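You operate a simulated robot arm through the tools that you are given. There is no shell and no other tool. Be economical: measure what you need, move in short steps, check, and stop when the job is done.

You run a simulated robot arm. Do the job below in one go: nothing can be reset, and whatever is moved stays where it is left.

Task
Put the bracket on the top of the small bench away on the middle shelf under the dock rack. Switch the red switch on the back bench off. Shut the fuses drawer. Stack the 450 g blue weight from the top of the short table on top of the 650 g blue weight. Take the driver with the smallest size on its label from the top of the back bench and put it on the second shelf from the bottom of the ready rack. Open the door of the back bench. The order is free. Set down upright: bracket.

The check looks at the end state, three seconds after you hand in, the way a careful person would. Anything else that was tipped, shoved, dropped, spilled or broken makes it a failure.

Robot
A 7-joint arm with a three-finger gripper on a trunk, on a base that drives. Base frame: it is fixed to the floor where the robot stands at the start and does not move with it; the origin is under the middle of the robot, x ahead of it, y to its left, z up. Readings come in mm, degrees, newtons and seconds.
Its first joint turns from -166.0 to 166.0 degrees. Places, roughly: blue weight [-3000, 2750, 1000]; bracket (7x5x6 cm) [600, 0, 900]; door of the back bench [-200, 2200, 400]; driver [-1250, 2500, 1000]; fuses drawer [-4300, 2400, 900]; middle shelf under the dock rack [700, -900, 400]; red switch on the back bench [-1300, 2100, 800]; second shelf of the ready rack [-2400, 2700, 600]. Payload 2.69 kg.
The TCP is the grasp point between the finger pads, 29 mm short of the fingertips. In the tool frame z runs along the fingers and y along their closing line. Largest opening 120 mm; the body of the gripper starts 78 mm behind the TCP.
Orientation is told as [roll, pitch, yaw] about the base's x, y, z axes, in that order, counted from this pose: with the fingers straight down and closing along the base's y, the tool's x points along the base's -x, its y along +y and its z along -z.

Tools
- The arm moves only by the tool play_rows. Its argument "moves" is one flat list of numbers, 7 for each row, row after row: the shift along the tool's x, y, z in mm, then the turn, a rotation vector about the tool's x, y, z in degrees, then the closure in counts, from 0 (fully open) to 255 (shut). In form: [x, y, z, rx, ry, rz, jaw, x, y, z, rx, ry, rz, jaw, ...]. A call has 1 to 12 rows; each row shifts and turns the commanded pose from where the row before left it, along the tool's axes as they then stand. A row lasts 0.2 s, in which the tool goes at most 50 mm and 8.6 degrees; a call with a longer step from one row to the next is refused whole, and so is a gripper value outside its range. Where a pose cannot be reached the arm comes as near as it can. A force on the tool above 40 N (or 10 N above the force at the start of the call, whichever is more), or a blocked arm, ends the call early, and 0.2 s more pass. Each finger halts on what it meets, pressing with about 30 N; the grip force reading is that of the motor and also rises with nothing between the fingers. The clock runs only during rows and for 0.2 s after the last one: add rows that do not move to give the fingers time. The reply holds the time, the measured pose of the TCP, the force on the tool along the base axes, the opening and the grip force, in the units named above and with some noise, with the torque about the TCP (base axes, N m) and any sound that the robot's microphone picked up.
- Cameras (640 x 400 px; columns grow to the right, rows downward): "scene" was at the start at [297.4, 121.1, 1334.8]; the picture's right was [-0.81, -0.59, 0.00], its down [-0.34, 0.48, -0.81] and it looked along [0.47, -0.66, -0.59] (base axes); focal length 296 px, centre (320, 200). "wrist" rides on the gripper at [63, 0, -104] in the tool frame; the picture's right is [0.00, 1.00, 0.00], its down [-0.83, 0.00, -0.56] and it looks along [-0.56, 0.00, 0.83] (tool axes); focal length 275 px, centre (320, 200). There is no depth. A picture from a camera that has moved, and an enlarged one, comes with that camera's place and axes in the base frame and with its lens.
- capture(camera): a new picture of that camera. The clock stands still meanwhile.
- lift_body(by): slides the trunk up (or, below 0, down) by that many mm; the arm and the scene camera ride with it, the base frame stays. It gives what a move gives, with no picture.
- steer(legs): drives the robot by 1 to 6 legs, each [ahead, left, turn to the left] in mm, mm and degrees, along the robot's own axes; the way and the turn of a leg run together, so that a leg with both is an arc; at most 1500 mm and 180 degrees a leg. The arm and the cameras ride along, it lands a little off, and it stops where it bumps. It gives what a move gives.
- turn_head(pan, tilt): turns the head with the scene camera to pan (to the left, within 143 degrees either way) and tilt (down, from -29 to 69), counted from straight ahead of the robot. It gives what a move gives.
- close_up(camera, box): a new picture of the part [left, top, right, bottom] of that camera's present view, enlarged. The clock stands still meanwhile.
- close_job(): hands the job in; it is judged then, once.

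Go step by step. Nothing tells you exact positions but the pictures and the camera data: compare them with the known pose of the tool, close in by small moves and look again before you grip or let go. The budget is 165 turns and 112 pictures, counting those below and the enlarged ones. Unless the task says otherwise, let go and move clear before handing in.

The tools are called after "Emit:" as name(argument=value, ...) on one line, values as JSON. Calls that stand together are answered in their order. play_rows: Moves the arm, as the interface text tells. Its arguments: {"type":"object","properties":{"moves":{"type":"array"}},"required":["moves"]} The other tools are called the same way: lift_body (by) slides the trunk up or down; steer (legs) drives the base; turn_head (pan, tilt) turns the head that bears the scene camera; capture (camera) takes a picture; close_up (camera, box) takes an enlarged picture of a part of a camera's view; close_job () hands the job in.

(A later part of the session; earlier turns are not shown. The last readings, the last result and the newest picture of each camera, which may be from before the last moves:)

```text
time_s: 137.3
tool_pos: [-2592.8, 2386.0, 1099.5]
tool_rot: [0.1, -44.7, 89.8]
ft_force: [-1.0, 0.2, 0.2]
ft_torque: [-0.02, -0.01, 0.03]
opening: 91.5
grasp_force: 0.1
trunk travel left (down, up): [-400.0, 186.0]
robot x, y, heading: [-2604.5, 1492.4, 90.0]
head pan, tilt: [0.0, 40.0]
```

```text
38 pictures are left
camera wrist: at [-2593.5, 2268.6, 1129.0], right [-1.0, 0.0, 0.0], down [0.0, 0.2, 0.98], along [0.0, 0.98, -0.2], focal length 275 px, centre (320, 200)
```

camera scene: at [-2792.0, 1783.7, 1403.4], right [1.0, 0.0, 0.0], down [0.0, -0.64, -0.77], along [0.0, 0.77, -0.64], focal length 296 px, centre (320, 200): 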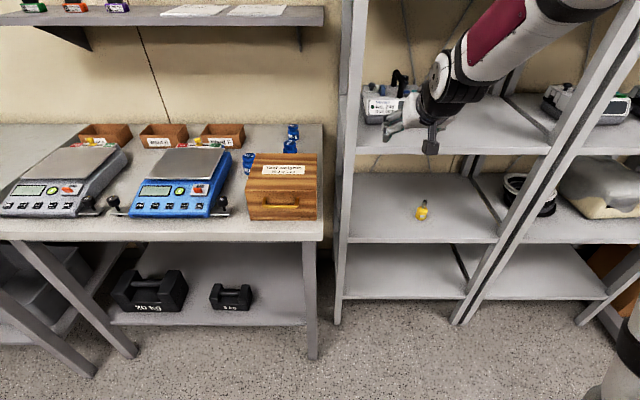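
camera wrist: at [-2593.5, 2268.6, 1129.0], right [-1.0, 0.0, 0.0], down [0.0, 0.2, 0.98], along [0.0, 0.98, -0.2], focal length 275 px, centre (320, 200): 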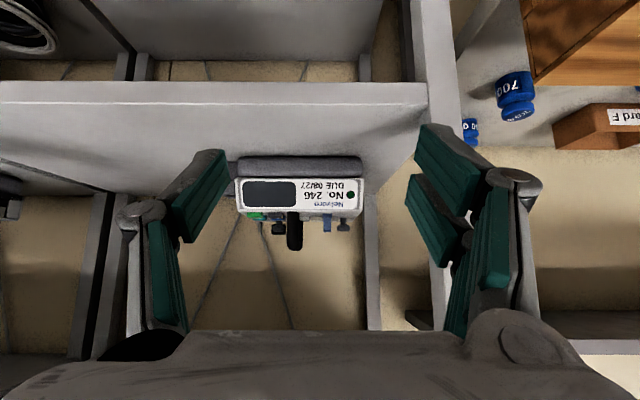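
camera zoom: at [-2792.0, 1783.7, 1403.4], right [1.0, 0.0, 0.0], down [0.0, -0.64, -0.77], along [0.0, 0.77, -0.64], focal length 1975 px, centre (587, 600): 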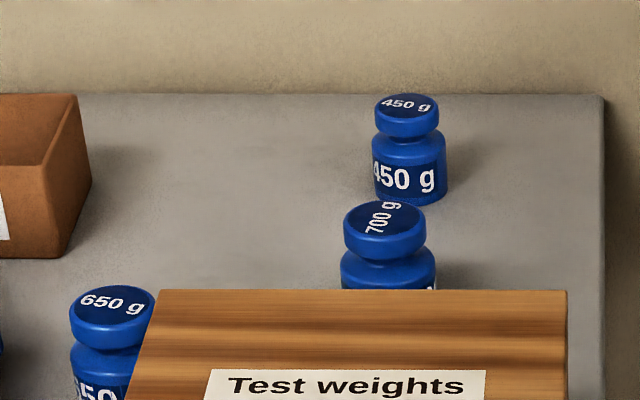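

The 450 g weight sits at about (-2891, 2787), the 700 g in front of it, and the 650 g at (-3011, 2573) by the wooden box. I tilt the tool to 25°, open it and drive in front of the table at height.

Emit:
play_rows(moves=[0, 0, 0, 0, 6.7, 0, 0, 0, 0, 0, 0, 6.7, 0, 0, 0, 0, 0, 0, 6.6, 0, 0, 0, 0, 0, 0, 0, 0, 0])

Emit:
steer(legs=[[95, 0, 0], [0, 285, 0], [120, 0, 0]])

Emit:
capture(camera="wrist")

```text
time_s: 138.3
tool_pos: [-2594.2, 2385.2, 1099.2]
tool_rot: [0.2, -24.7, 89.9]
ft_force: [-0.4, 0.1, 0.8]
ft_torque: [0.0, -0.02, -0.02]
opening: 119.9
grasp_force: 0.0
trunk travel left (down, up): [-400.0, 186.0]
robot x, y, heading: [-2600.2, 1493.6, 90.4]
head pan, tilt: [0.0, 40.0]
```

```text
time_s: 141.1
tool_pos: [-2877.6, 2480.8, 1099.9]
tool_rot: [0.2, -24.9, 94.5]
ft_force: [0.0, 0.0, -0.1]
ft_torque: [0.03, -0.02, 0.01]
opening: 120.1
grasp_force: 0.0
trunk travel left (down, up): [-400.0, 186.0]
robot x, y, heading: [-2812.1, 1589.1, 94.9]
head pan, tilt: [0.0, 40.0]
stopped in leg 2: the robot was blocked; the commanded pose is now the measured one
```

```text
37 pictures are left
camera wrist: at [-2869.1, 2380.8, 1168.7], right [-1.0, -0.08, 0.0], down [-0.04, 0.52, 0.85], along [-0.07, 0.85, -0.52], focal length 275 px, centre (320, 200)
```

wrist: 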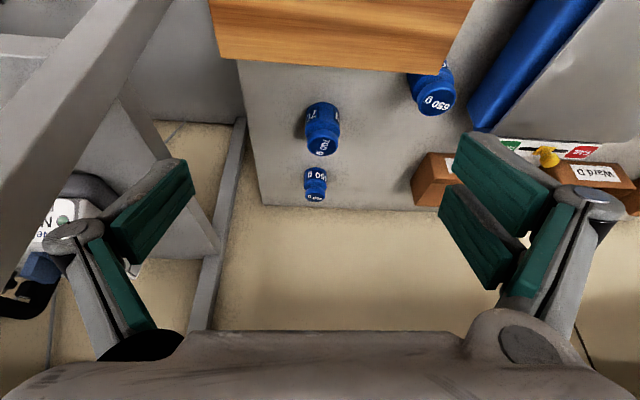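

The base bumped into something at its left rear. I look there.

Emit:
turn_head(pan=130, tilt=55)

Emit:
capture(camera="scene")

```text
time_s: 143.2
tool_pos: [-2878.1, 2481.5, 1100.4]
tool_rot: [0.1, -24.7, 94.6]
ft_force: [0.5, 0.6, 0.1]
ft_torque: [-0.01, -0.03, 0.01]
opening: 119.9
grasp_force: 0.1
trunk travel left (down, up): [-400.0, 186.0]
robot x, y, heading: [-2810.4, 1588.8, 94.7]
head pan, tilt: [130.0, 55.0]
```

```text
36 pictures are left
camera scene: at [-3069.7, 1728.5, 1382.8], right [-0.7, 0.71, 0.0], down [0.58, 0.58, -0.57], along [-0.41, -0.4, -0.82], focal length 296 px, centre (320, 200)
```

scene: 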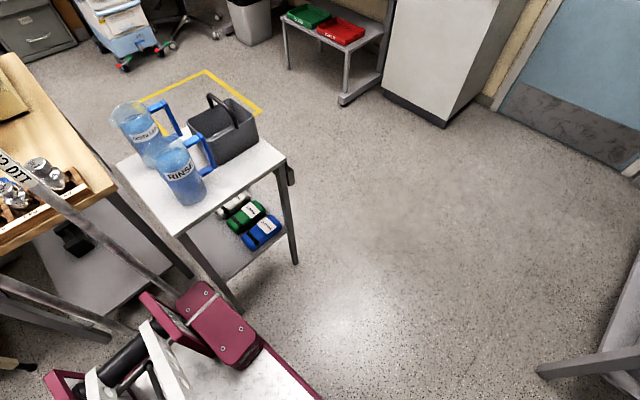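

The base touches the front leg of the small jug cart. I move off it to the right, go forward, straighten, and then sidestep with clearance.

Emit:
steer(legs=[[0, -30, 0], [150, 0, 0], [0, 0, -4.7], [20, 60, 0]])

Emit:
capture(camera="scene")

Emit:
capture(camera="wrist")

```text
time_s: 146.0
tool_pos: [-2846.2, 2654.3, 1100.2]
tool_rot: [0.1, -24.8, 89.7]
ft_force: [0.2, 0.6, -0.6]
ft_torque: [0.02, -0.01, -0.03]
opening: 120.2
grasp_force: 0.0
trunk travel left (down, up): [-400.0, 186.0]
robot x, y, heading: [-2856.6, 1757.8, 90.1]
head pan, tilt: [130.0, 55.0]
```

```text
35 pictures are left
camera scene: at [-3100.0, 1920.3, 1382.8], right [-0.64, 0.77, 0.0], down [0.63, 0.53, -0.57], along [-0.44, -0.37, -0.82], focal length 296 px, centre (320, 200)
```

scene: 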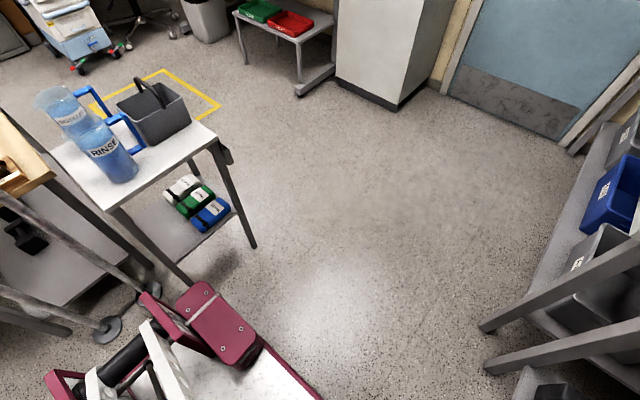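

```text
34 pictures are left
camera wrist: at [-2845.4, 2553.5, 1168.6], right [-1.0, 0.0, 0.0], down [0.0, 0.52, 0.85], along [0.0, 0.85, -0.52], focal length 275 px, centre (320, 200)
```

wrist: 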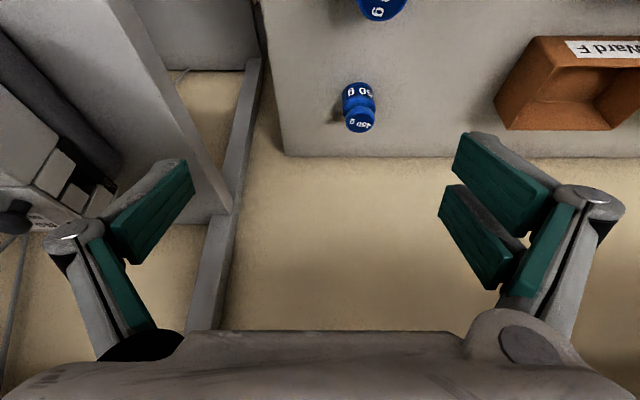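

Emit:
play_rows(moves=[-7, 9.6, 35.4, 0, 0, 0, 40, -7, 9.6, 35.4, 0, 0, 0, 40, -7, 9.6, 35.4, 0, 0, 0, 40, -7, 9.6, 35.4, 0, 0, 0, 40, -7, 9.6, 35.4, 0, 0, 0, 40, 0, 0, 0, 0, 0, 0, 40])

Emit:
capture(camera="wrist")

```text
time_s: 147.4
tool_pos: [-2890.9, 2759.1, 952.7]
tool_rot: [0.0, -24.9, 89.7]
ft_force: [-0.8, 0.0, 0.6]
ft_torque: [0.01, -0.01, -0.03]
opening: 101.6
grasp_force: 0.1
trunk travel left (down, up): [-400.0, 186.0]
robot x, y, heading: [-2857.4, 1761.5, 89.9]
head pan, tilt: [130.0, 55.0]
```

```text
33 pictures are left
camera wrist: at [-2892.0, 2659.9, 1021.3], right [-1.0, 0.0, 0.0], down [0.0, 0.52, 0.85], along [0.0, 0.85, -0.52], focal length 275 px, centre (320, 200)
```

wrist: 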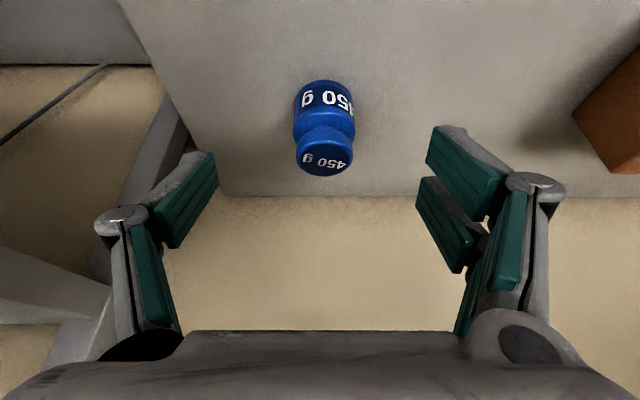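

Emit:
play_rows(moves=[-1, 2, 25, 0, 0, 0, 40, 0, 0, 25, 0, 0, 0, 40, 0, 0, 8, 0, 0, 0, 40, 0, 0, 0, 0, 0, 0, 40])

Emit:
capture(camera="wrist")

```text
time_s: 148.4
tool_pos: [-2894.8, 2786.0, 901.9]
tool_rot: [0.1, -25.0, 89.6]
ft_force: [0.1, 0.5, 0.9]
ft_torque: [-0.03, 0.01, 0.02]
opening: 100.9
grasp_force: 0.0
trunk travel left (down, up): [-400.0, 186.0]
robot x, y, heading: [-2855.0, 1756.1, 90.1]
head pan, tilt: [130.0, 55.0]
```

```text
32 pictures are left
camera wrist: at [-2894.6, 2684.9, 969.7], right [-1.0, 0.0, 0.0], down [0.0, 0.52, 0.85], along [0.0, 0.85, -0.52], focal length 275 px, centre (320, 200)
```

wrist: 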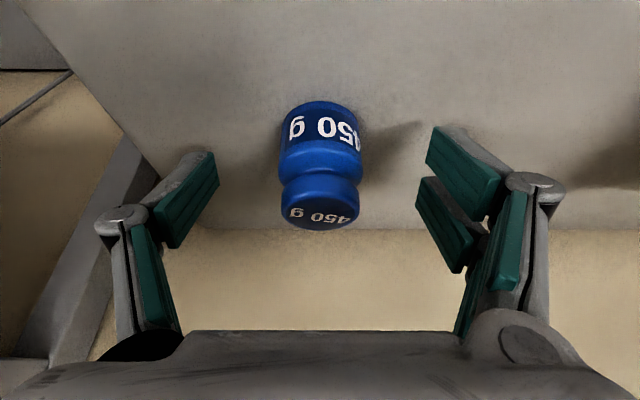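

Emit:
play_rows(moves=[0, 0, 0, 0, 0, 0, 110, 0, 0, 0, 0, 0, 0, 150, 0, 0, 0, 0, 0, 0, 180, 0, 0, 0, 0, 0, 0, 220, 0, 0, 0, 0, 0, 0, 220])

Emit:
capture(camera="wrist")

```text
time_s: 149.6
tool_pos: [-2892.8, 2786.8, 902.1]
tool_rot: [0.1, -24.7, 89.7]
ft_force: [0.2, -0.2, -0.3]
ft_torque: [-0.02, 0.07, -0.01]
opening: 40.5
grasp_force: 30.5
trunk travel left (down, up): [-400.0, 186.0]
robot x, y, heading: [-2854.7, 1759.9, 89.9]
head pan, tilt: [130.0, 55.0]
```

```text
31 pictures are left
camera wrist: at [-2894.7, 2684.8, 969.7], right [-1.0, 0.0, 0.0], down [0.0, 0.52, 0.85], along [0.0, 0.85, -0.52], focal length 275 px, centre (320, 200)
```

wrist: 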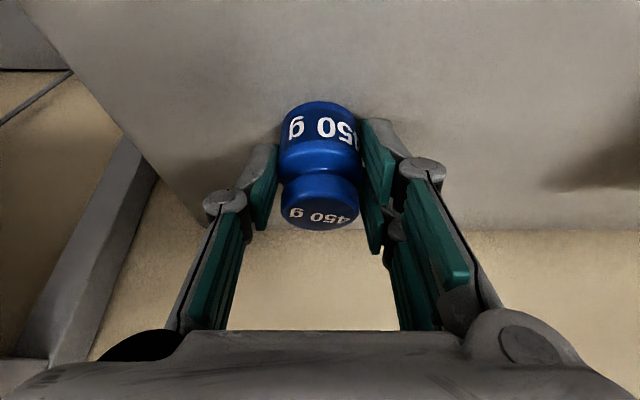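

The 450 g weight is held. I lift it and carry it back toward the 650 g weight, well above the box.

Emit:
play_rows(moves=[-17, 0, -36.2, 0, 0, 0, 220, -17, 0, -36.2, 0, 0, 0, 220, -17, 0, -36.2, 0, 0, 0, 220, -17, 0, -36.2, 0, 0, 0, 220, 0, 0, 0, 0, 0, 0, 220])

Emit:
play_rows(moves=[32.2, 19.5, -15, 0, 0, 0, 220, 32.2, 19.5, -15, 0, 0, 0, 220, 32.2, 19.5, -15, 0, 0, 0, 220, 32.2, 19.5, -15, 0, 0, 0, 220, 32.2, 19.5, -15, 0, 0, 0, 220, 0, 0, 0, 0, 0, 0, 220])

Emit:
turn_head(pan=10, tilt=40)

Emit:
capture(camera="wrist")

Emit:
capture(camera="scene")

```text
time_s: 151.0
tool_pos: [-2893.8, 2743.2, 992.3]
tool_rot: [-0.5, -16.3, 89.8]
ft_force: [-0.6, -0.2, -5.3]
ft_torque: [-0.05, 0.02, -0.01]
opening: 40.5
grasp_force: 29.7
trunk travel left (down, up): [-400.0, 186.0]
robot x, y, heading: [-2853.8, 1760.4, 90.0]
head pan, tilt: [130.0, 55.0]
stopped in row 5: the arm was blocked; the commanded pose is now the measured one
```

```text
time_s: 152.4
tool_pos: [-2993.3, 2567.9, 1015.8]
tool_rot: [-0.5, -16.5, 89.7]
ft_force: [0.2, 0.3, -4.2]
ft_torque: [-0.04, -0.01, 0.03]
opening: 40.7
grasp_force: 29.9
trunk travel left (down, up): [-400.0, 186.0]
robot x, y, heading: [-2857.5, 1758.5, 90.1]
head pan, tilt: [130.0, 55.0]
```

```text
time_s: 154.4
tool_pos: [-2993.9, 2566.8, 1015.8]
tool_rot: [-0.5, -16.5, 89.8]
ft_force: [-0.1, 0.5, -3.8]
ft_torque: [-0.03, -0.02, -0.02]
opening: 40.4
grasp_force: 30.0
trunk travel left (down, up): [-400.0, 186.0]
robot x, y, heading: [-2854.3, 1759.5, 90.0]
head pan, tilt: [10.0, 40.0]
```

```text
30 pictures are left
camera wrist: at [-2994.3, 2478.7, 1097.7], right [-1.0, 0.0, -0.01], down [-0.01, 0.64, 0.77], along [0.01, 0.77, -0.64], focal length 275 px, centre (320, 200)
```

wrist: 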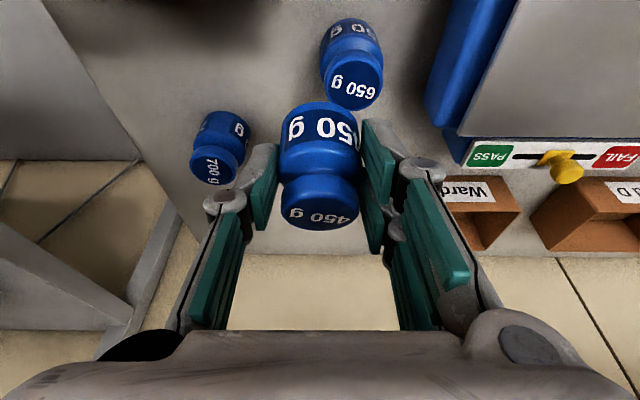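

```text
29 pictures are left
camera scene: at [-3059.6, 2050.3, 1403.4], right [0.98, 0.17, 0.0], down [0.11, -0.63, -0.77], along [-0.13, 0.75, -0.64], focal length 296 px, centre (320, 200)
```

scene: 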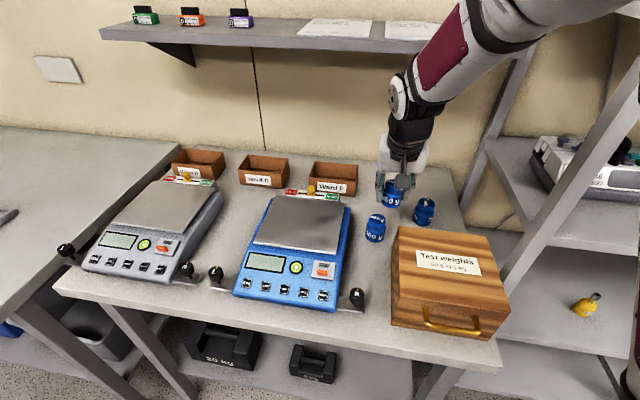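

The 450 g weight is still firmly held, but the tool ended at 16.5° tilt; I restore 25° so the weight hangs upright, and move over the 650 g weight at (-3017, 2577).

Emit:
play_rows(moves=[0, 11, 0, 0, -4.25, 0, 220, -9, 12, 4, 0, -4.25, 0, 220, 0, 0, 0, 0, 0, 0, 220])

Emit:
capture(camera="wrist")

Emit:
close_up(camera="scene", box=[320, 130, 480, 260])

```text
time_s: 155.2
tool_pos: [-3016.7, 2578.9, 1015.0]
tool_rot: [-0.6, -25.1, 89.8]
ft_force: [-0.5, -0.2, -3.9]
ft_torque: [-0.02, 0.01, 0.0]
opening: 40.4
grasp_force: 29.9
trunk travel left (down, up): [-400.0, 186.0]
robot x, y, heading: [-2855.1, 1761.2, 90.1]
head pan, tilt: [10.0, 40.0]
```

```text
28 pictures are left
camera wrist: at [-3016.8, 2479.2, 1083.0], right [-1.0, 0.0, -0.01], down [-0.01, 0.52, 0.86], along [0.01, 0.86, -0.52], focal length 275 px, centre (320, 200)
```

wrist: 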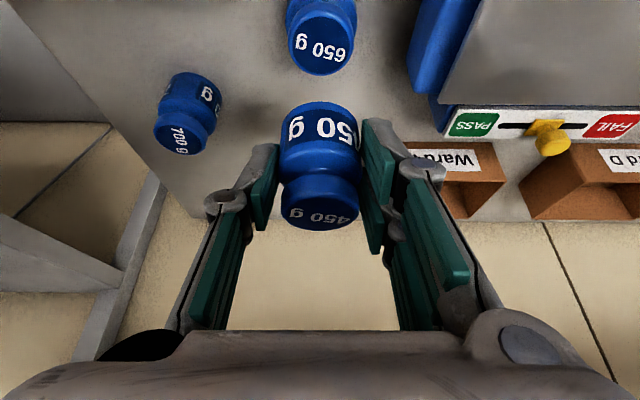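

```text
3.08 times, centred on (400, 195) of scene
camera zoom: at [-3059.5, 2050.3, 1403.4], right [0.98, 0.17, 0.0], down [0.11, -0.63, -0.77], along [-0.13, 0.75, -0.64], focal length 912 px, centre (74, 215)
```

zoom: 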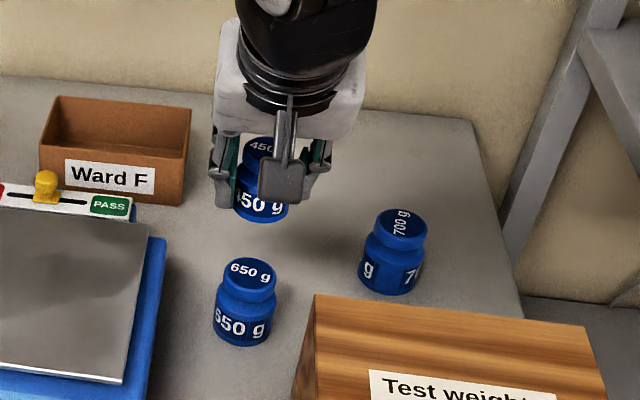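

Emit:
play_rows(moves=[3.6, -2, -1.7, 0, 0, 0, 220, 8.5, 0, 18.1, 0, 0, 0, 220, 8.5, 0, 18.1, 0, 0, 0, 220, 0, 0, 0, 0, 0, 0, 220])

Emit:
close_up(camera="scene", box=[340, 150, 440, 250])

Emit:
capture(camera="wrist")

```text
time_s: 156.2
tool_pos: [-3012.8, 2577.0, 976.6]
tool_rot: [-0.5, -25.0, 89.9]
ft_force: [0.0, -0.6, -5.1]
ft_torque: [-0.02, 0.0, 0.01]
opening: 40.1
grasp_force: 29.9
trunk travel left (down, up): [-400.0, 186.0]
robot x, y, heading: [-2857.0, 1757.5, 90.0]
head pan, tilt: [10.0, 40.0]
```

```text
4.00 times, centred on (390, 200) of scene
camera zoom: at [-3059.5, 2050.3, 1403.4], right [0.98, 0.17, 0.0], down [0.11, -0.63, -0.77], along [-0.13, 0.75, -0.64], focal length 1185 px, centre (40, 200)
```

zoom: 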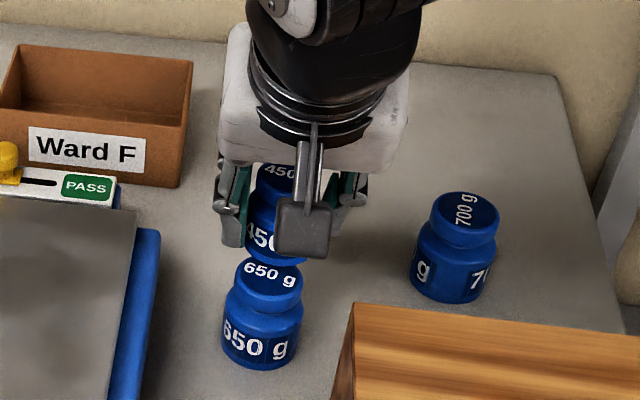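

```text
25 pictures are left
camera wrist: at [-3013.9, 2476.4, 1043.5], right [-1.0, 0.0, -0.01], down [-0.01, 0.52, 0.86], along [0.01, 0.86, -0.52], focal length 275 px, centre (320, 200)
```

wrist: 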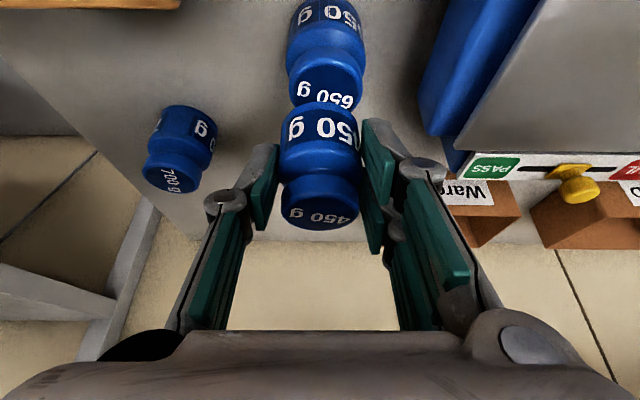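

Emit:
play_rows(moves=[1.8, 1.8, -0.8, 0, 0, 0, 220, 3, 0, 6.4, 0, 0, 0, 220, 1.7, 0, 3.6, 0, 0, 0, 220, 0.85, 0, 1.8, 0, 0, 0, 220, 0.85, 0, 1.8, 0, 0, 0, 220, 0, 0, 0, 0, 0, 0, 220])

```text
time_s: 157.6
tool_pos: [-3013.0, 2575.7, 960.2]
tool_rot: [-0.6, -25.1, 89.9]
ft_force: [-0.2, 0.3, -4.5]
ft_torque: [-0.02, -0.01, -0.01]
opening: 40.0
grasp_force: 29.4
trunk travel left (down, up): [-400.0, 186.0]
robot x, y, heading: [-2852.9, 1759.5, 89.8]
head pan, tilt: [10.0, 40.0]
```

Emit:
play_rows(moves=[0.85, 1, 1.8, 0, 0, 0, 220, 0.85, 0, 1.8, 0, 0, 0, 220, 0, 0, 0, 0, 0, 0, 220])

```text
time_s: 158.4
tool_pos: [-3015.0, 2575.7, 959.6]
tool_rot: [-0.6, -25.3, 89.8]
ft_force: [4.1, -2.6, 24.6]
ft_torque: [-0.28, -0.08, -0.05]
opening: 40.8
grasp_force: 30.2
trunk travel left (down, up): [-400.0, 186.0]
robot x, y, heading: [-2854.5, 1759.8, 90.0]
head pan, tilt: [10.0, 40.0]
```

Contact with the 650 g weight's top. I ease off and check the alignment before letting go.

Emit:
play_rows(moves=[-0.9, 0, -2, 0, 0, 0, 220, 0, 0, 0, 0, 0, 0, 220])

Emit:
close_up(camera="scene", box=[360, 170, 420, 250])

```text
time_s: 159.0
tool_pos: [-3014.1, 2575.9, 959.5]
tool_rot: [-0.4, -25.2, 90.0]
ft_force: [3.0, 6.3, 15.3]
ft_torque: [0.41, 0.07, -0.08]
opening: 40.4
grasp_force: 29.3
trunk travel left (down, up): [-400.0, 186.0]
robot x, y, heading: [-2853.3, 1760.5, 89.8]
head pan, tilt: [10.0, 40.0]
```

```text
5.00 times, centred on (390, 210) of scene
camera zoom: at [-3059.3, 2050.0, 1403.5], right [0.98, 0.17, 0.0], down [0.11, -0.63, -0.77], along [-0.13, 0.75, -0.64], focal length 1481 px, centre (-30, 150)
```

zoom: 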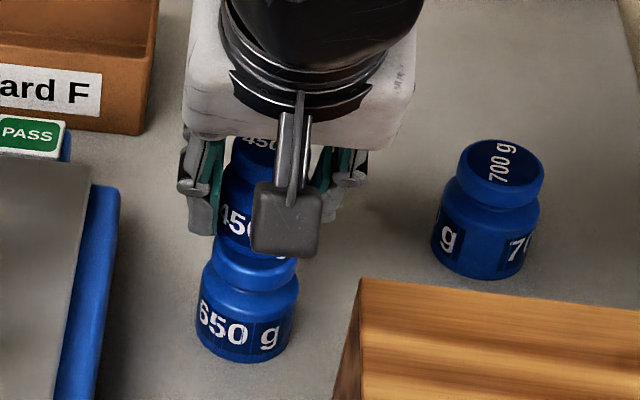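

Emit:
play_rows(moves=[-0.4, 0, -0.8, 0, 0, 0, 220, 0, 0, 0, 0, 0, 0, 160, 0, 0, 0, 0, 0, 0, 130, 0, 0, 0, 0, 0, 0, 105, 0, 0, 0, 0, 0, 0, 105])

Emit:
close_up(camera="scene", box=[360, 170, 420, 250])

```text
time_s: 160.2
tool_pos: [-3015.5, 2576.0, 959.0]
tool_rot: [-0.6, -25.0, 90.0]
ft_force: [0.3, -0.1, -0.3]
ft_torque: [0.0, 0.03, 0.0]
opening: 70.5
grasp_force: 0.1
trunk travel left (down, up): [-400.0, 186.0]
robot x, y, heading: [-2854.6, 1758.4, 90.1]
head pan, tilt: [10.0, 40.0]
```

```text
5.00 times, centred on (390, 210) of scene
camera zoom: at [-3059.5, 2050.1, 1403.4], right [0.98, 0.17, 0.0], down [0.11, -0.63, -0.77], along [-0.13, 0.75, -0.64], focal length 1481 px, centre (-30, 150)
```

zoom: 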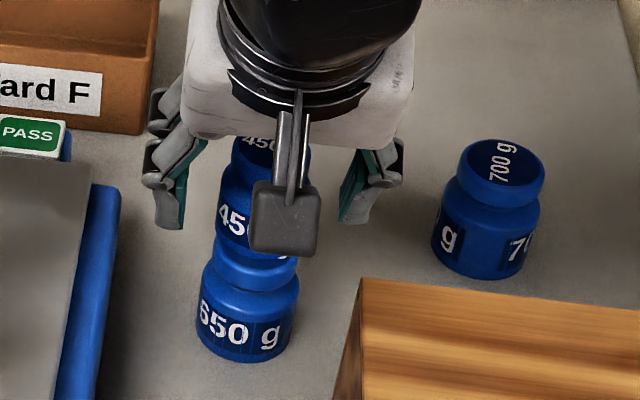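

The weights are stacked. I retreat along the tool axis and then look left for the fuses drawer.

Emit:
play_rows(moves=[0, 0, -30, 0, 0, 0, 105, 0, 0, -45, 0, 0, 0, 105, 0, 0, -45, 0, 0, 0, 105, 30, 0, -20, 0, 0, 0, 105, 40, 0, -20, 0, 0, 0, 105, 0, 0, 0, 0, 0, 0, 105])

Emit:
turn_head(pan=50, tilt=30)

Emit:
capture(camera="scene")

```text
time_s: 161.6
tool_pos: [-3016.9, 2444.8, 1077.0]
tool_rot: [-0.6, -25.0, 90.0]
ft_force: [-1.0, 0.2, -0.7]
ft_torque: [-0.02, -0.01, -0.04]
opening: 70.7
grasp_force: 0.1
trunk travel left (down, up): [-400.0, 186.0]
robot x, y, heading: [-2856.0, 1759.4, 89.9]
head pan, tilt: [10.0, 40.0]
```

```text
time_s: 162.7
tool_pos: [-3016.6, 2445.9, 1077.2]
tool_rot: [-0.6, -25.0, 89.9]
ft_force: [-0.5, 0.2, 0.0]
ft_torque: [0.02, 0.01, 0.01]
opening: 70.8
grasp_force: 0.0
trunk travel left (down, up): [-400.0, 186.0]
robot x, y, heading: [-2857.9, 1759.0, 89.9]
head pan, tilt: [50.0, 30.0]
```

```text
22 pictures are left
camera scene: at [-3114.0, 2024.6, 1418.8], right [0.64, 0.77, 0.0], down [0.38, -0.32, -0.87], along [-0.66, 0.56, -0.5], focal length 296 px, centre (320, 200)
```

scene: 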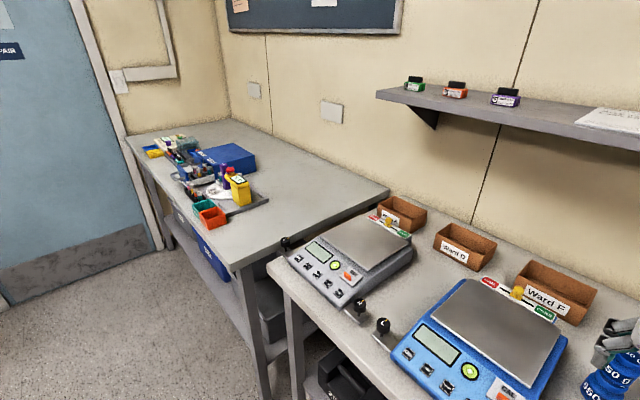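

Emit:
close_up(camera="scene", box=[110, 120, 290, 290])

```text
2.35 times, centred on (200, 205) of scene
camera zoom: at [-3114.0, 2024.6, 1418.8], right [0.64, 0.77, 0.0], down [0.38, -0.32, -0.87], along [-0.66, 0.56, -0.5], focal length 697 px, centre (602, 188)
```

zoom: 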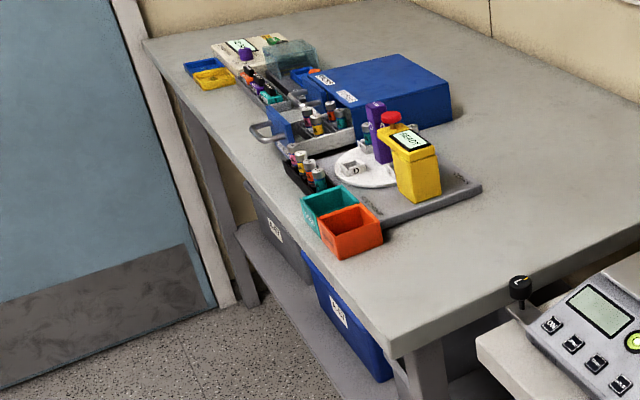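

The blue cabinet with the open drawer stands at about (-4290, 2400) on the long table. I drive left between the tables and the jug cart.

Emit:
steer(legs=[[-95, 0, 0], [0, 750, 0]])

```text
time_s: 167.4
tool_pos: [-3757.6, 2341.2, 1076.6]
tool_rot: [-0.6, -25.1, 90.4]
ft_force: [0.1, 0.7, 0.2]
ft_torque: [-0.01, -0.01, -0.02]
opening: 70.4
grasp_force: 0.1
trunk travel left (down, up): [-400.0, 186.0]
robot x, y, heading: [-3590.3, 1657.5, 90.2]
head pan, tilt: [50.0, 30.0]
```

Emit:
steer(legs=[[0, 300, 0], [-150, 280, 0]])

Emit:
turn_head(pan=10, tilt=40)

Emit:
close_up(camera="scene", box=[120, 50, 520, 300])

```text
time_s: 171.2
tool_pos: [-4331.6, 2188.4, 1076.3]
tool_rot: [-0.7, -24.9, 90.1]
ft_force: [0.0, -0.1, 0.3]
ft_torque: [0.01, 0.02, 0.0]
opening: 70.7
grasp_force: 0.0
trunk travel left (down, up): [-400.0, 186.0]
robot x, y, heading: [-4169.5, 1503.0, 90.1]
head pan, tilt: [50.0, 30.0]
```

```text
time_s: 172.3
tool_pos: [-4331.5, 2188.5, 1076.8]
tool_rot: [-0.6, -25.0, 90.2]
ft_force: [-0.1, 0.3, -0.1]
ft_torque: [0.02, -0.01, 0.01]
opening: 70.6
grasp_force: 0.0
trunk travel left (down, up): [-400.0, 186.0]
robot x, y, heading: [-4168.1, 1504.3, 90.4]
head pan, tilt: [10.0, 40.0]
```

```text
1.60 times, centred on (320, 175) of scene
camera zoom: at [-4373.3, 1793.3, 1403.4], right [0.98, 0.18, 0.0], down [0.11, -0.63, -0.77], along [-0.14, 0.75, -0.64], focal length 474 px, centre (320, 240)
```

zoom: 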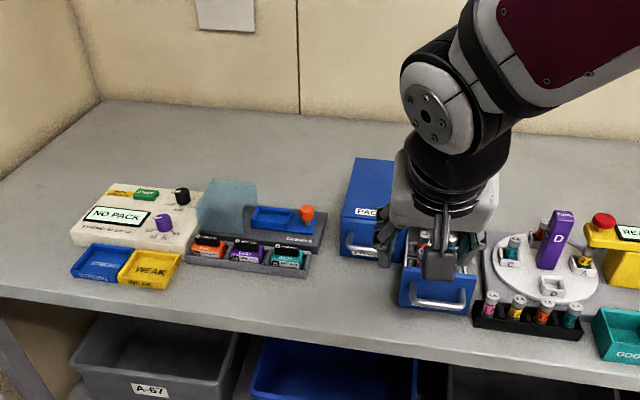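

The open right-hand drawer's face is at about y 2290, centre x −4294; the shut left one sits at about y 2395. I tilt to 45°, shut the fingers and bring the tips in front of its upper face.

Emit:
play_rows(moves=[0, 0, 0, 0, -6.7, 0, 255, 0, 0, 0, 0, -6.7, 0, 255, 0, 0, 0, 0, -6.6, 0, 255, 13, -9, 31, 0, 0, 0, 255, 13, -9, 31, 0, 0, 0, 255, 13, -9, 31, 0, 0, 0, 255, 14, -10, 31, 0, 0, 0, 255, 0, 0, 0, 0, 0, 0, 255])

Emit:
capture(camera="wrist")

Emit:
close_up(camera="scene", box=[310, 140, 470, 260])

```text
time_s: 174.1
tool_pos: [-4293.8, 2238.6, 950.3]
tool_rot: [-0.7, -45.1, 90.2]
ft_force: [0.2, 0.6, 0.5]
ft_torque: [0.04, 0.02, 0.01]
opening: 0.0
grasp_force: 28.0
trunk travel left (down, up): [-400.0, 186.0]
robot x, y, heading: [-4168.4, 1502.8, 90.1]
head pan, tilt: [10.0, 40.0]
```

```text
19 pictures are left
camera wrist: at [-4294.3, 2122.2, 979.1], right [-1.0, 0.0, -0.01], down [-0.01, 0.19, 0.98], along [0.0, 0.98, -0.19], focal length 275 px, centre (320, 200)
```

wrist: 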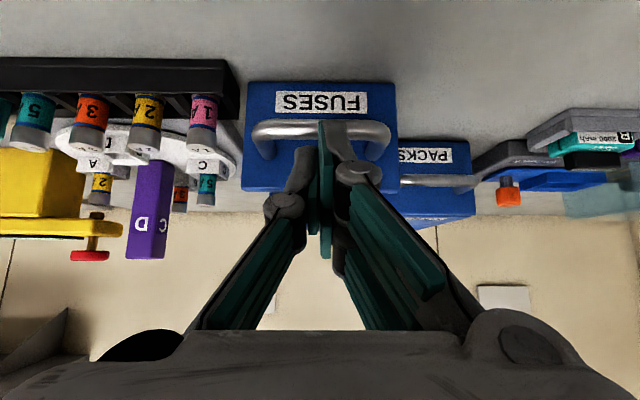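

```text
3.33 times, centred on (390, 200) of scene
camera zoom: at [-4373.2, 1793.2, 1403.5], right [0.98, 0.18, 0.0], down [0.11, -0.63, -0.77], along [-0.14, 0.75, -0.64], focal length 988 px, centre (87, 200)
```

zoom: 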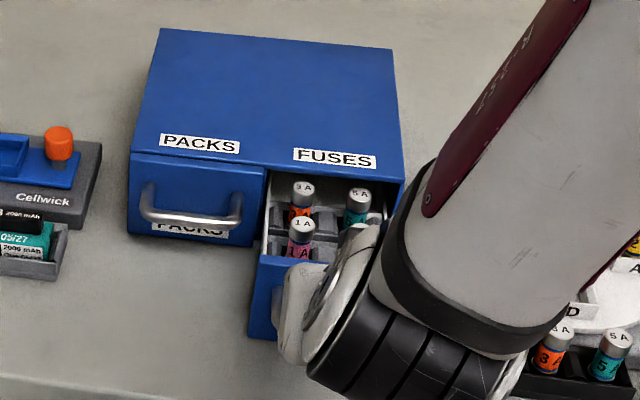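

The label reads FUSES. I push the drawer in along +y in small steps.

Emit:
play_rows(moves=[-8.5, 0, 5.7, 0, 0, 0, 255, -7.07, 0, 7.07, 0, 0, 0, 255, -7.07, 0, 7.07, 0, 0, 0, 255, -7.07, 0, 7.07, 0, 0, 0, 255, -7.07, 0, 7.07, 0, 0, 0, 255, -7.07, 0, 7.07, 0, 0, 0, 255, -7.07, 0, 7.07, 0, 0, 0, 255, -7.07, 0, 7.07, 0, 0, 0, 255, -7.07, 0, 7.07, 0, 0, 0, 255, -7.07, 0, 7.07, 0, 0, 0, 255, -7.07, 0, 7.07, 0, 0, 0, 255])

Emit:
capture(camera="wrist")

```text
time_s: 176.5
tool_pos: [-4293.0, 2348.5, 955.6]
tool_rot: [-0.6, -44.9, 90.4]
ft_force: [-0.6, 0.3, 0.1]
ft_torque: [0.0, -0.02, -0.04]
opening: 0.0
grasp_force: 28.8
trunk travel left (down, up): [-400.0, 186.0]
robot x, y, heading: [-4170.3, 1500.6, 90.0]
head pan, tilt: [10.0, 40.0]
```

```text
17 pictures are left
camera wrist: at [-4293.6, 2231.1, 983.4], right [-1.0, 0.0, -0.01], down [-0.01, 0.19, 0.98], along [0.0, 0.98, -0.19], focal length 275 px, centre (320, 200)
```

wrist: 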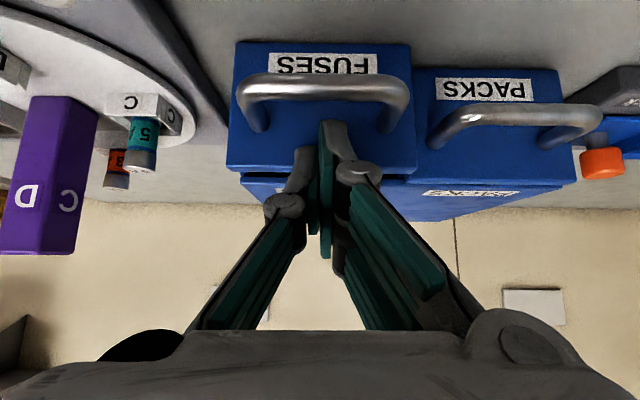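

Emit:
play_rows(moves=[-3.5, 0, 3.5, 0, 0, 0, 255, -3.5, 0, 3.5, 0, 0, 0, 255, -3.5, 0, 3.5, 0, 0, 0, 255, -2.1, 0, 2.1, 0, 0, 0, 255, -2.1, 0, 2.1, 0, 0, 0, 255, -2.1, 0, 2.1, 0, 0, 0, 255, -2.1, 0, 2.1, 0, 0, 0, 255, 0, 0, 0, 0, 0, 0, 255])

Emit:
capture(camera="wrist")

```text
time_s: 178.0
tool_pos: [-4293.1, 2369.1, 954.5]
tool_rot: [-0.6, -44.9, 90.4]
ft_force: [5.1, -22.7, 18.2]
ft_torque: [0.04, -0.04, -0.19]
opening: 5.9
grasp_force: 28.2
trunk travel left (down, up): [-400.0, 186.0]
robot x, y, heading: [-4167.1, 1502.3, 90.6]
head pan, tilt: [10.0, 40.0]
stopped in row 7: the force on the tool passed its limit at 44 N (the readings are from after the stop); the commanded pose is now the measured one
```

```text
16 pictures are left
camera wrist: at [-4293.2, 2252.3, 983.5], right [-1.0, 0.0, -0.01], down [-0.01, 0.2, 0.98], along [0.0, 0.98, -0.2], focal length 275 px, centre (320, 200)
```

wrist: 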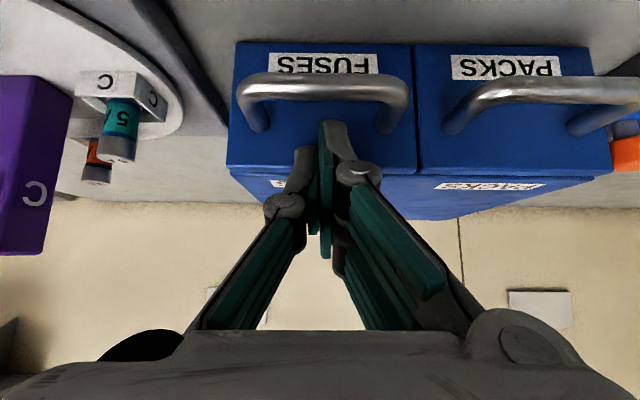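

The fuses drawer is flush. I retreat up and back, then drive back toward the back bench's door.

Emit:
play_rows(moves=[0, 0, -20, 0, 0, 0, 255, 0, 0, -40, 0, 0, 0, 255, 0, 0, -40, 0, 0, 0, 255, -28, 0, -28, 0, 0, 0, 255, -20, 0, -20, 0, 0, 0, 255, 0, 0, 0, 0, 0, 0, 255])

Emit:
steer(legs=[[150, -280, -0.4], [0, -300, 0]])

```text
time_s: 179.4
tool_pos: [-4294.1, 2302.4, 1091.4]
tool_rot: [-0.7, -44.8, 90.4]
ft_force: [-0.4, 1.4, 0.6]
ft_torque: [0.01, -0.03, 0.0]
opening: 0.0
grasp_force: 28.5
trunk travel left (down, up): [-400.0, 186.0]
robot x, y, heading: [-4168.7, 1502.2, 90.2]
head pan, tilt: [10.0, 40.0]
```

```text
time_s: 183.2
tool_pos: [-3698.9, 2455.6, 1091.0]
tool_rot: [-0.7, -44.8, 89.9]
ft_force: [0.1, 0.3, 0.4]
ft_torque: [0.04, -0.01, 0.0]
opening: 0.0
grasp_force: 28.1
trunk travel left (down, up): [-400.0, 186.0]
robot x, y, heading: [-3576.8, 1653.6, 89.4]
head pan, tilt: [10.0, 40.0]
```

Emit:
play_rows(moves=[20, 0, -20, 0, 0, 0, 255, 20, 0, -20, 0, 0, 0, 255, 0, 0, 0, 0, 0, 0, 255])

Emit:
steer(legs=[[0, -700, 0.5], [0, -650, 0]])

```text
time_s: 184.0
tool_pos: [-3698.8, 2399.5, 1092.6]
tool_rot: [-0.7, -44.9, 89.9]
ft_force: [-0.3, 0.6, -0.6]
ft_torque: [0.01, 0.0, -0.04]
opening: 0.2
grasp_force: 28.5
trunk travel left (down, up): [-400.0, 186.0]
robot x, y, heading: [-3579.3, 1659.9, 89.9]
head pan, tilt: [10.0, 40.0]
```

```text
time_s: 191.1
tool_pos: [-2362.0, 2408.9, 1092.4]
tool_rot: [-0.6, -44.8, 91.1]
ft_force: [0.0, 0.6, -0.4]
ft_torque: [0.01, -0.03, 0.02]
opening: 0.1
grasp_force: 28.7
trunk travel left (down, up): [-400.0, 186.0]
robot x, y, heading: [-2229.6, 1668.7, 91.1]
head pan, tilt: [10.0, 40.0]
```

Emit:
steer(legs=[[-380, -750, -1.1], [0, -950, 0]])

Emit:
turn_head(pan=-15, tilt=40)

Emit:
capture(camera="scene")

```text
time_s: 200.1
tool_pos: [-667.7, 2036.6, 1092.4]
tool_rot: [-0.6, -44.9, 90.6]
ft_force: [0.3, 0.3, 0.3]
ft_torque: [0.01, 0.04, 0.03]
opening: 0.0
grasp_force: 28.5
trunk travel left (down, up): [-400.0, 186.0]
robot x, y, heading: [-541.8, 1292.8, 90.6]
head pan, tilt: [10.0, 40.0]
```

```text
time_s: 200.9
tool_pos: [-667.2, 2036.3, 1092.2]
tool_rot: [-0.6, -44.8, 90.6]
ft_force: [0.1, -0.3, -0.8]
ft_torque: [-0.01, 0.0, -0.03]
opening: 0.1
grasp_force: 28.3
trunk travel left (down, up): [-400.0, 186.0]
robot x, y, heading: [-538.9, 1294.6, 90.3]
head pan, tilt: [-15.0, 40.0]
```

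```text
15 pictures are left
camera scene: at [-709.5, 1582.8, 1403.4], right [0.97, -0.25, 0.0], down [-0.16, -0.62, -0.77], along [0.19, 0.74, -0.64], focal length 296 px, centre (320, 200)
```

scene: 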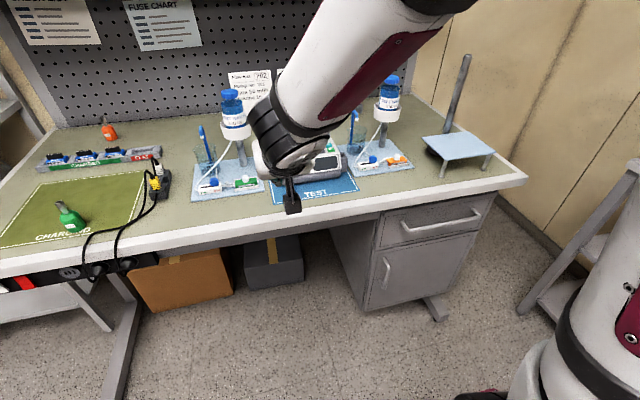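

The cabinet's door has a vertical handle at its left side near (-305, 2140, 490), hinged on the right. I line up with it, lower the trunk and open the fingers a little.

Emit:
steer(legs=[[-80, -362, 0]])

Emit:
lift_body(by=-400)

Emit:
play_rows(moves=[28, 0, 28, 0, 0, 0, 110, 28, 0, 28, 0, 0, 0, 110, 28, 0, 28, 0, 0, 0, 110, 0, 0, 0, 0, 0, 0, 110])

Emit:
capture(camera="wrist")

```text
time_s: 203.3
tool_pos: [-300.3, 1960.5, 1092.3]
tool_rot: [-0.7, -44.8, 90.5]
ft_force: [-0.6, -0.8, -0.2]
ft_torque: [-0.05, 0.0, 0.01]
opening: 0.1
grasp_force: 28.9
trunk travel left (down, up): [-400.0, 186.0]
robot x, y, heading: [-173.9, 1217.3, 90.3]
head pan, tilt: [-15.0, 40.0]
```

```text
time_s: 207.2
tool_pos: [-300.7, 1960.9, 692.2]
tool_rot: [-0.7, -44.7, 90.4]
ft_force: [0.8, 0.8, 0.0]
ft_torque: [0.0, -0.02, 0.02]
opening: 0.1
grasp_force: 28.6
trunk travel left (down, up): [0.0, 586.0]
robot x, y, heading: [-172.8, 1222.5, 90.6]
head pan, tilt: [-15.0, 40.0]
```

```text
time_s: 208.2
tool_pos: [-320.6, 1994.8, 588.8]
tool_rot: [-0.6, -44.7, 90.5]
ft_force: [-0.3, 1.0, -0.1]
ft_torque: [0.0, -0.01, 0.02]
opening: 68.3
grasp_force: 0.0
out of reach, approached as far as the arm can: row 1, 2, 3
trunk travel left (down, up): [0.0, 586.0]
robot x, y, heading: [-173.4, 1218.7, 90.3]
head pan, tilt: [-15.0, 40.0]
```

```text
14 pictures are left
camera wrist: at [-320.7, 1877.1, 618.3], right [-1.0, 0.0, -0.01], down [-0.01, 0.2, 0.98], along [0.0, 0.98, -0.2], focal length 275 px, centre (320, 200)
```

wrist: 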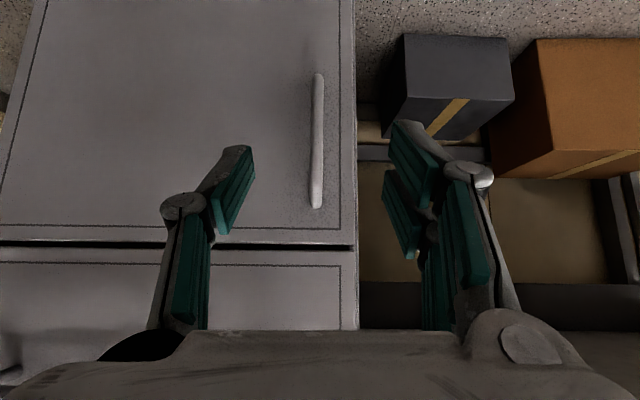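

Emit:
steer(legs=[[-130, 0, 0]])

Emit:
play_rows(moves=[-7, 0, 35.4, 0, 0, 0, 110, -7, 0, 35.4, 0, 0, 0, 110, -7, 0, 35.4, 0, 0, 0, 110, -7, 0, 35.4, 0, 0, 0, 110, -7, 0, 35.4, 0, 0, 0, 110, 0, 0, 0, 0, 0, 0, 110])

```text
time_s: 209.4
tool_pos: [-319.2, 1863.7, 589.7]
tool_rot: [-0.8, -44.6, 90.4]
ft_force: [0.6, 0.1, 0.0]
ft_torque: [-0.03, 0.01, 0.0]
opening: 68.3
grasp_force: 0.1
trunk travel left (down, up): [0.0, 586.0]
robot x, y, heading: [-172.8, 1088.0, 90.5]
head pan, tilt: [-15.0, 40.0]
```

```text
time_s: 210.8
tool_pos: [-318.8, 2013.8, 486.5]
tool_rot: [-0.8, -44.8, 90.5]
ft_force: [-0.5, 0.2, -0.4]
ft_torque: [-0.01, -0.01, 0.01]
opening: 68.2
grasp_force: 0.0
trunk travel left (down, up): [0.0, 586.0]
robot x, y, heading: [-172.3, 1087.6, 90.1]
head pan, tilt: [-15.0, 40.0]
```

Emit:
steer(legs=[[105, 0, 0]])

Emit:
capture(camera="wrist")

```text
time_s: 212.0
tool_pos: [-320.4, 2120.5, 485.9]
tool_rot: [-0.8, -44.7, 90.5]
ft_force: [0.1, 0.3, 0.0]
ft_torque: [-0.01, -0.01, -0.04]
opening: 68.3
grasp_force: 0.0
trunk travel left (down, up): [0.0, 586.0]
robot x, y, heading: [-172.1, 1194.1, 90.3]
head pan, tilt: [-15.0, 40.0]
```

```text
13 pictures are left
camera wrist: at [-319.4, 2002.3, 515.1], right [-1.0, 0.0, -0.01], down [-0.01, 0.2, 0.98], along [0.0, 0.98, -0.2], focal length 275 px, centre (320, 200)
```

wrist: 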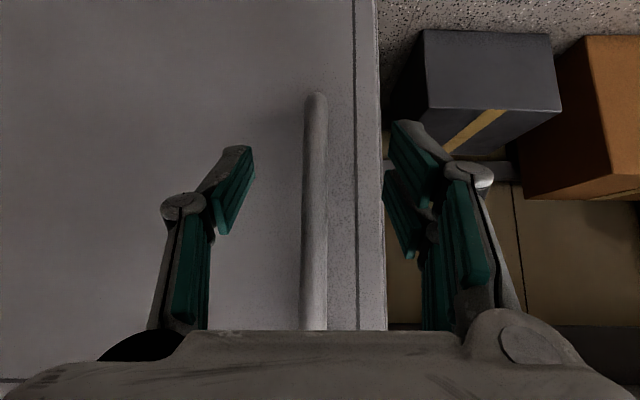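

Emit:
play_rows(moves=[-5, -1, 5, 0, 0, 0, 110, -5, -1, 5, 0, 0, 0, 110, -3.5, 0, 3.5, 0, 0, 0, 110, -3.5, 0, 3.5, 0, 0, 0, 110, -3.5, 0, 3.5, 0, 0, 0, 110, -3.5, 0, 3.5, 0, 0, 0, 110, -3.5, 0, 3.5, 0, 0, 0, 110, 0, 0, 0, 0, 0, 0, 110])

Emit:
capture(camera="wrist")

```text
time_s: 213.9
tool_pos: [-323.4, 2151.5, 482.3]
tool_rot: [-0.5, -43.9, 91.0]
ft_force: [-3.0, -8.9, 4.1]
ft_torque: [0.14, 0.16, 0.38]
opening: 75.2
grasp_force: 3.2
trunk travel left (down, up): [0.0, 586.0]
robot x, y, heading: [-174.0, 1194.5, 90.5]
head pan, tilt: [-15.0, 40.0]
stopped in row 8: the force on the tool passed its limit at 41 N (the readings are from after the stop); the commanded pose is now the measured one
```

```text
12 pictures are left
camera wrist: at [-321.5, 2034.5, 513.3], right [-1.0, -0.02, -0.01], down [-0.01, 0.21, 0.98], along [-0.01, 0.98, -0.21], focal length 275 px, centre (320, 200)
```

wrist: 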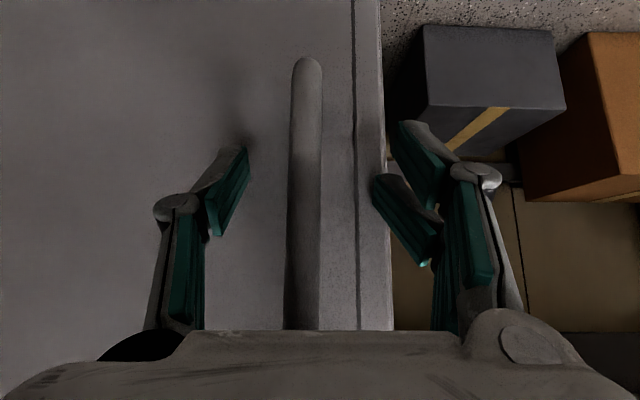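

The tips touched the door at y≈2180, so the bar lies close to the TCP. I back off 8 mm, centre and clamp the bar.

Emit:
play_rows(moves=[5.7, -5, -5.7, 0, 0, 0, 110, 0, 0, 0, 0, 0, 0, 170, 0, 0, 0, 0, 0, 0, 220, 0, 0, 0, 0, 0, 0, 255, 0, 0, 0, 0, 0, 0, 255])

Emit:
capture(camera="wrist")

```text
time_s: 215.1
tool_pos: [-317.3, 2144.4, 481.5]
tool_rot: [-0.5, -43.9, 90.9]
ft_force: [-8.9, -0.3, -2.1]
ft_torque: [-0.11, 0.98, -0.09]
opening: 11.6
grasp_force: 38.5
trunk travel left (down, up): [0.0, 586.0]
robot x, y, heading: [-174.1, 1194.7, 90.2]
head pan, tilt: [-15.0, 40.0]
```

```text
11 pictures are left
camera wrist: at [-315.7, 2027.7, 513.2], right [-1.0, -0.01, -0.01], down [-0.01, 0.21, 0.98], along [-0.01, 0.98, -0.21], focal length 275 px, centre (320, 200)
```

wrist: 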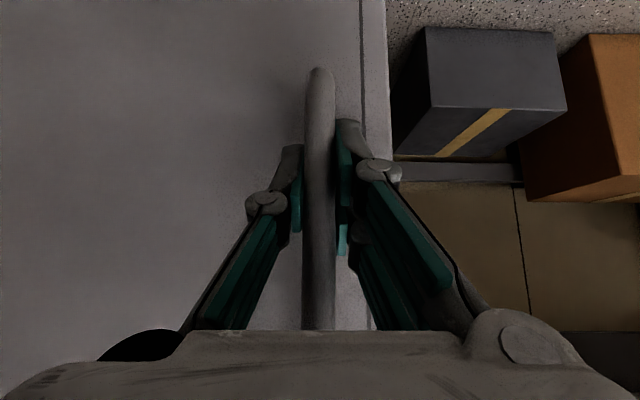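

Clamped on the bar. I pull the door open along its arc by driving back in short legs.

Emit:
steer(legs=[[-28, -5, 0], [-27, -7, 0]])

```text
time_s: 216.3
tool_pos: [-308.1, 2088.8, 481.5]
tool_rot: [-0.5, -43.8, 91.1]
ft_force: [-23.5, -6.3, -2.6]
ft_torque: [-0.08, 1.04, -0.17]
opening: 11.6
grasp_force: 38.7
trunk travel left (down, up): [0.0, 586.0]
robot x, y, heading: [-161.2, 1139.0, 90.4]
head pan, tilt: [-15.0, 40.0]
```

Emit:
steer(legs=[[-26, -3, 0], [-26, -9, 0]])

Emit:
capture(camera="wrist")

```text
time_s: 217.6
tool_pos: [-289.2, 2039.4, 482.7]
tool_rot: [-0.8, -44.0, 90.9]
ft_force: [33.4, 13.7, 2.8]
ft_torque: [-0.54, 0.56, 0.31]
opening: 11.9
grasp_force: 38.8
trunk travel left (down, up): [0.0, 586.0]
robot x, y, heading: [-148.6, 1088.0, 90.4]
head pan, tilt: [-15.0, 40.0]
```

```text
10 pictures are left
camera wrist: at [-288.9, 1921.6, 513.1], right [-1.0, -0.01, -0.01], down [-0.01, 0.21, 0.98], along [-0.01, 0.98, -0.21], focal length 275 px, centre (320, 200)
```

wrist: 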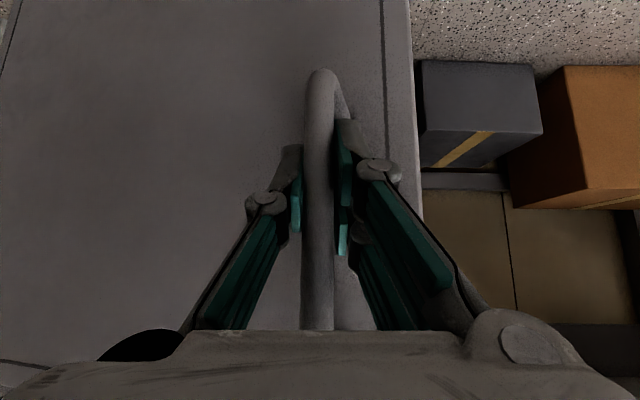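

Emit:
steer(legs=[[-20, -18, 0], [-26, -18, 0]])

```text
time_s: 218.9
tool_pos: [-264.1, 1990.2, 482.3]
tool_rot: [0.0, -43.8, 91.2]
ft_force: [1.0, 0.0, 2.4]
ft_torque: [-0.1, 0.6, -0.01]
opening: 11.4
grasp_force: 38.7
trunk travel left (down, up): [0.0, 586.0]
robot x, y, heading: [-116.0, 1042.2, 90.1]
head pan, tilt: [-15.0, 40.0]
stopped in leg 2: the force on the tool passed its limit at 47 N (the readings are from after the stop); the commanded pose is now the measured one
```

Emit:
steer(legs=[[-18, -14, 0], [-18, -17, 0]])

```text
time_s: 220.1
tool_pos: [-236.9, 1952.4, 482.0]
tool_rot: [0.5, -43.5, 91.5]
ft_force: [-28.9, -22.1, 4.3]
ft_torque: [0.45, 0.4, -0.18]
opening: 11.5
grasp_force: 38.3
trunk travel left (down, up): [0.0, 586.0]
robot x, y, heading: [-83.2, 1006.7, 90.2]
head pan, tilt: [-15.0, 40.0]
```

Emit:
steer(legs=[[-22, -14, 0], [-18, -22, 0]])

```text
time_s: 221.4
tool_pos: [-201.6, 1912.5, 481.8]
tool_rot: [0.3, -43.5, 91.4]
ft_force: [9.3, 9.9, 2.3]
ft_torque: [0.34, 0.22, 0.08]
opening: 11.3
grasp_force: 38.2
trunk travel left (down, up): [0.0, 586.0]
robot x, y, heading: [-46.3, 964.7, 90.6]
head pan, tilt: [-15.0, 40.0]
```

Emit:
steer(legs=[[-17, -21, 0], [-13, -24, 0]])

```text
time_s: 223.1
tool_pos: [-160.5, 1878.3, 482.2]
tool_rot: [0.9, -43.3, 91.8]
ft_force: [-0.3, -0.2, 2.4]
ft_torque: [-0.16, -0.03, -0.03]
opening: 11.8
grasp_force: 38.3
trunk travel left (down, up): [0.0, 586.0]
robot x, y, heading: [-2.3, 936.9, 90.4]
head pan, tilt: [-15.0, 40.0]
stopped in leg 2: the force on the tool passed its limit at 41 N (the readings are from after the stop); the commanded pose is now the measured one
```

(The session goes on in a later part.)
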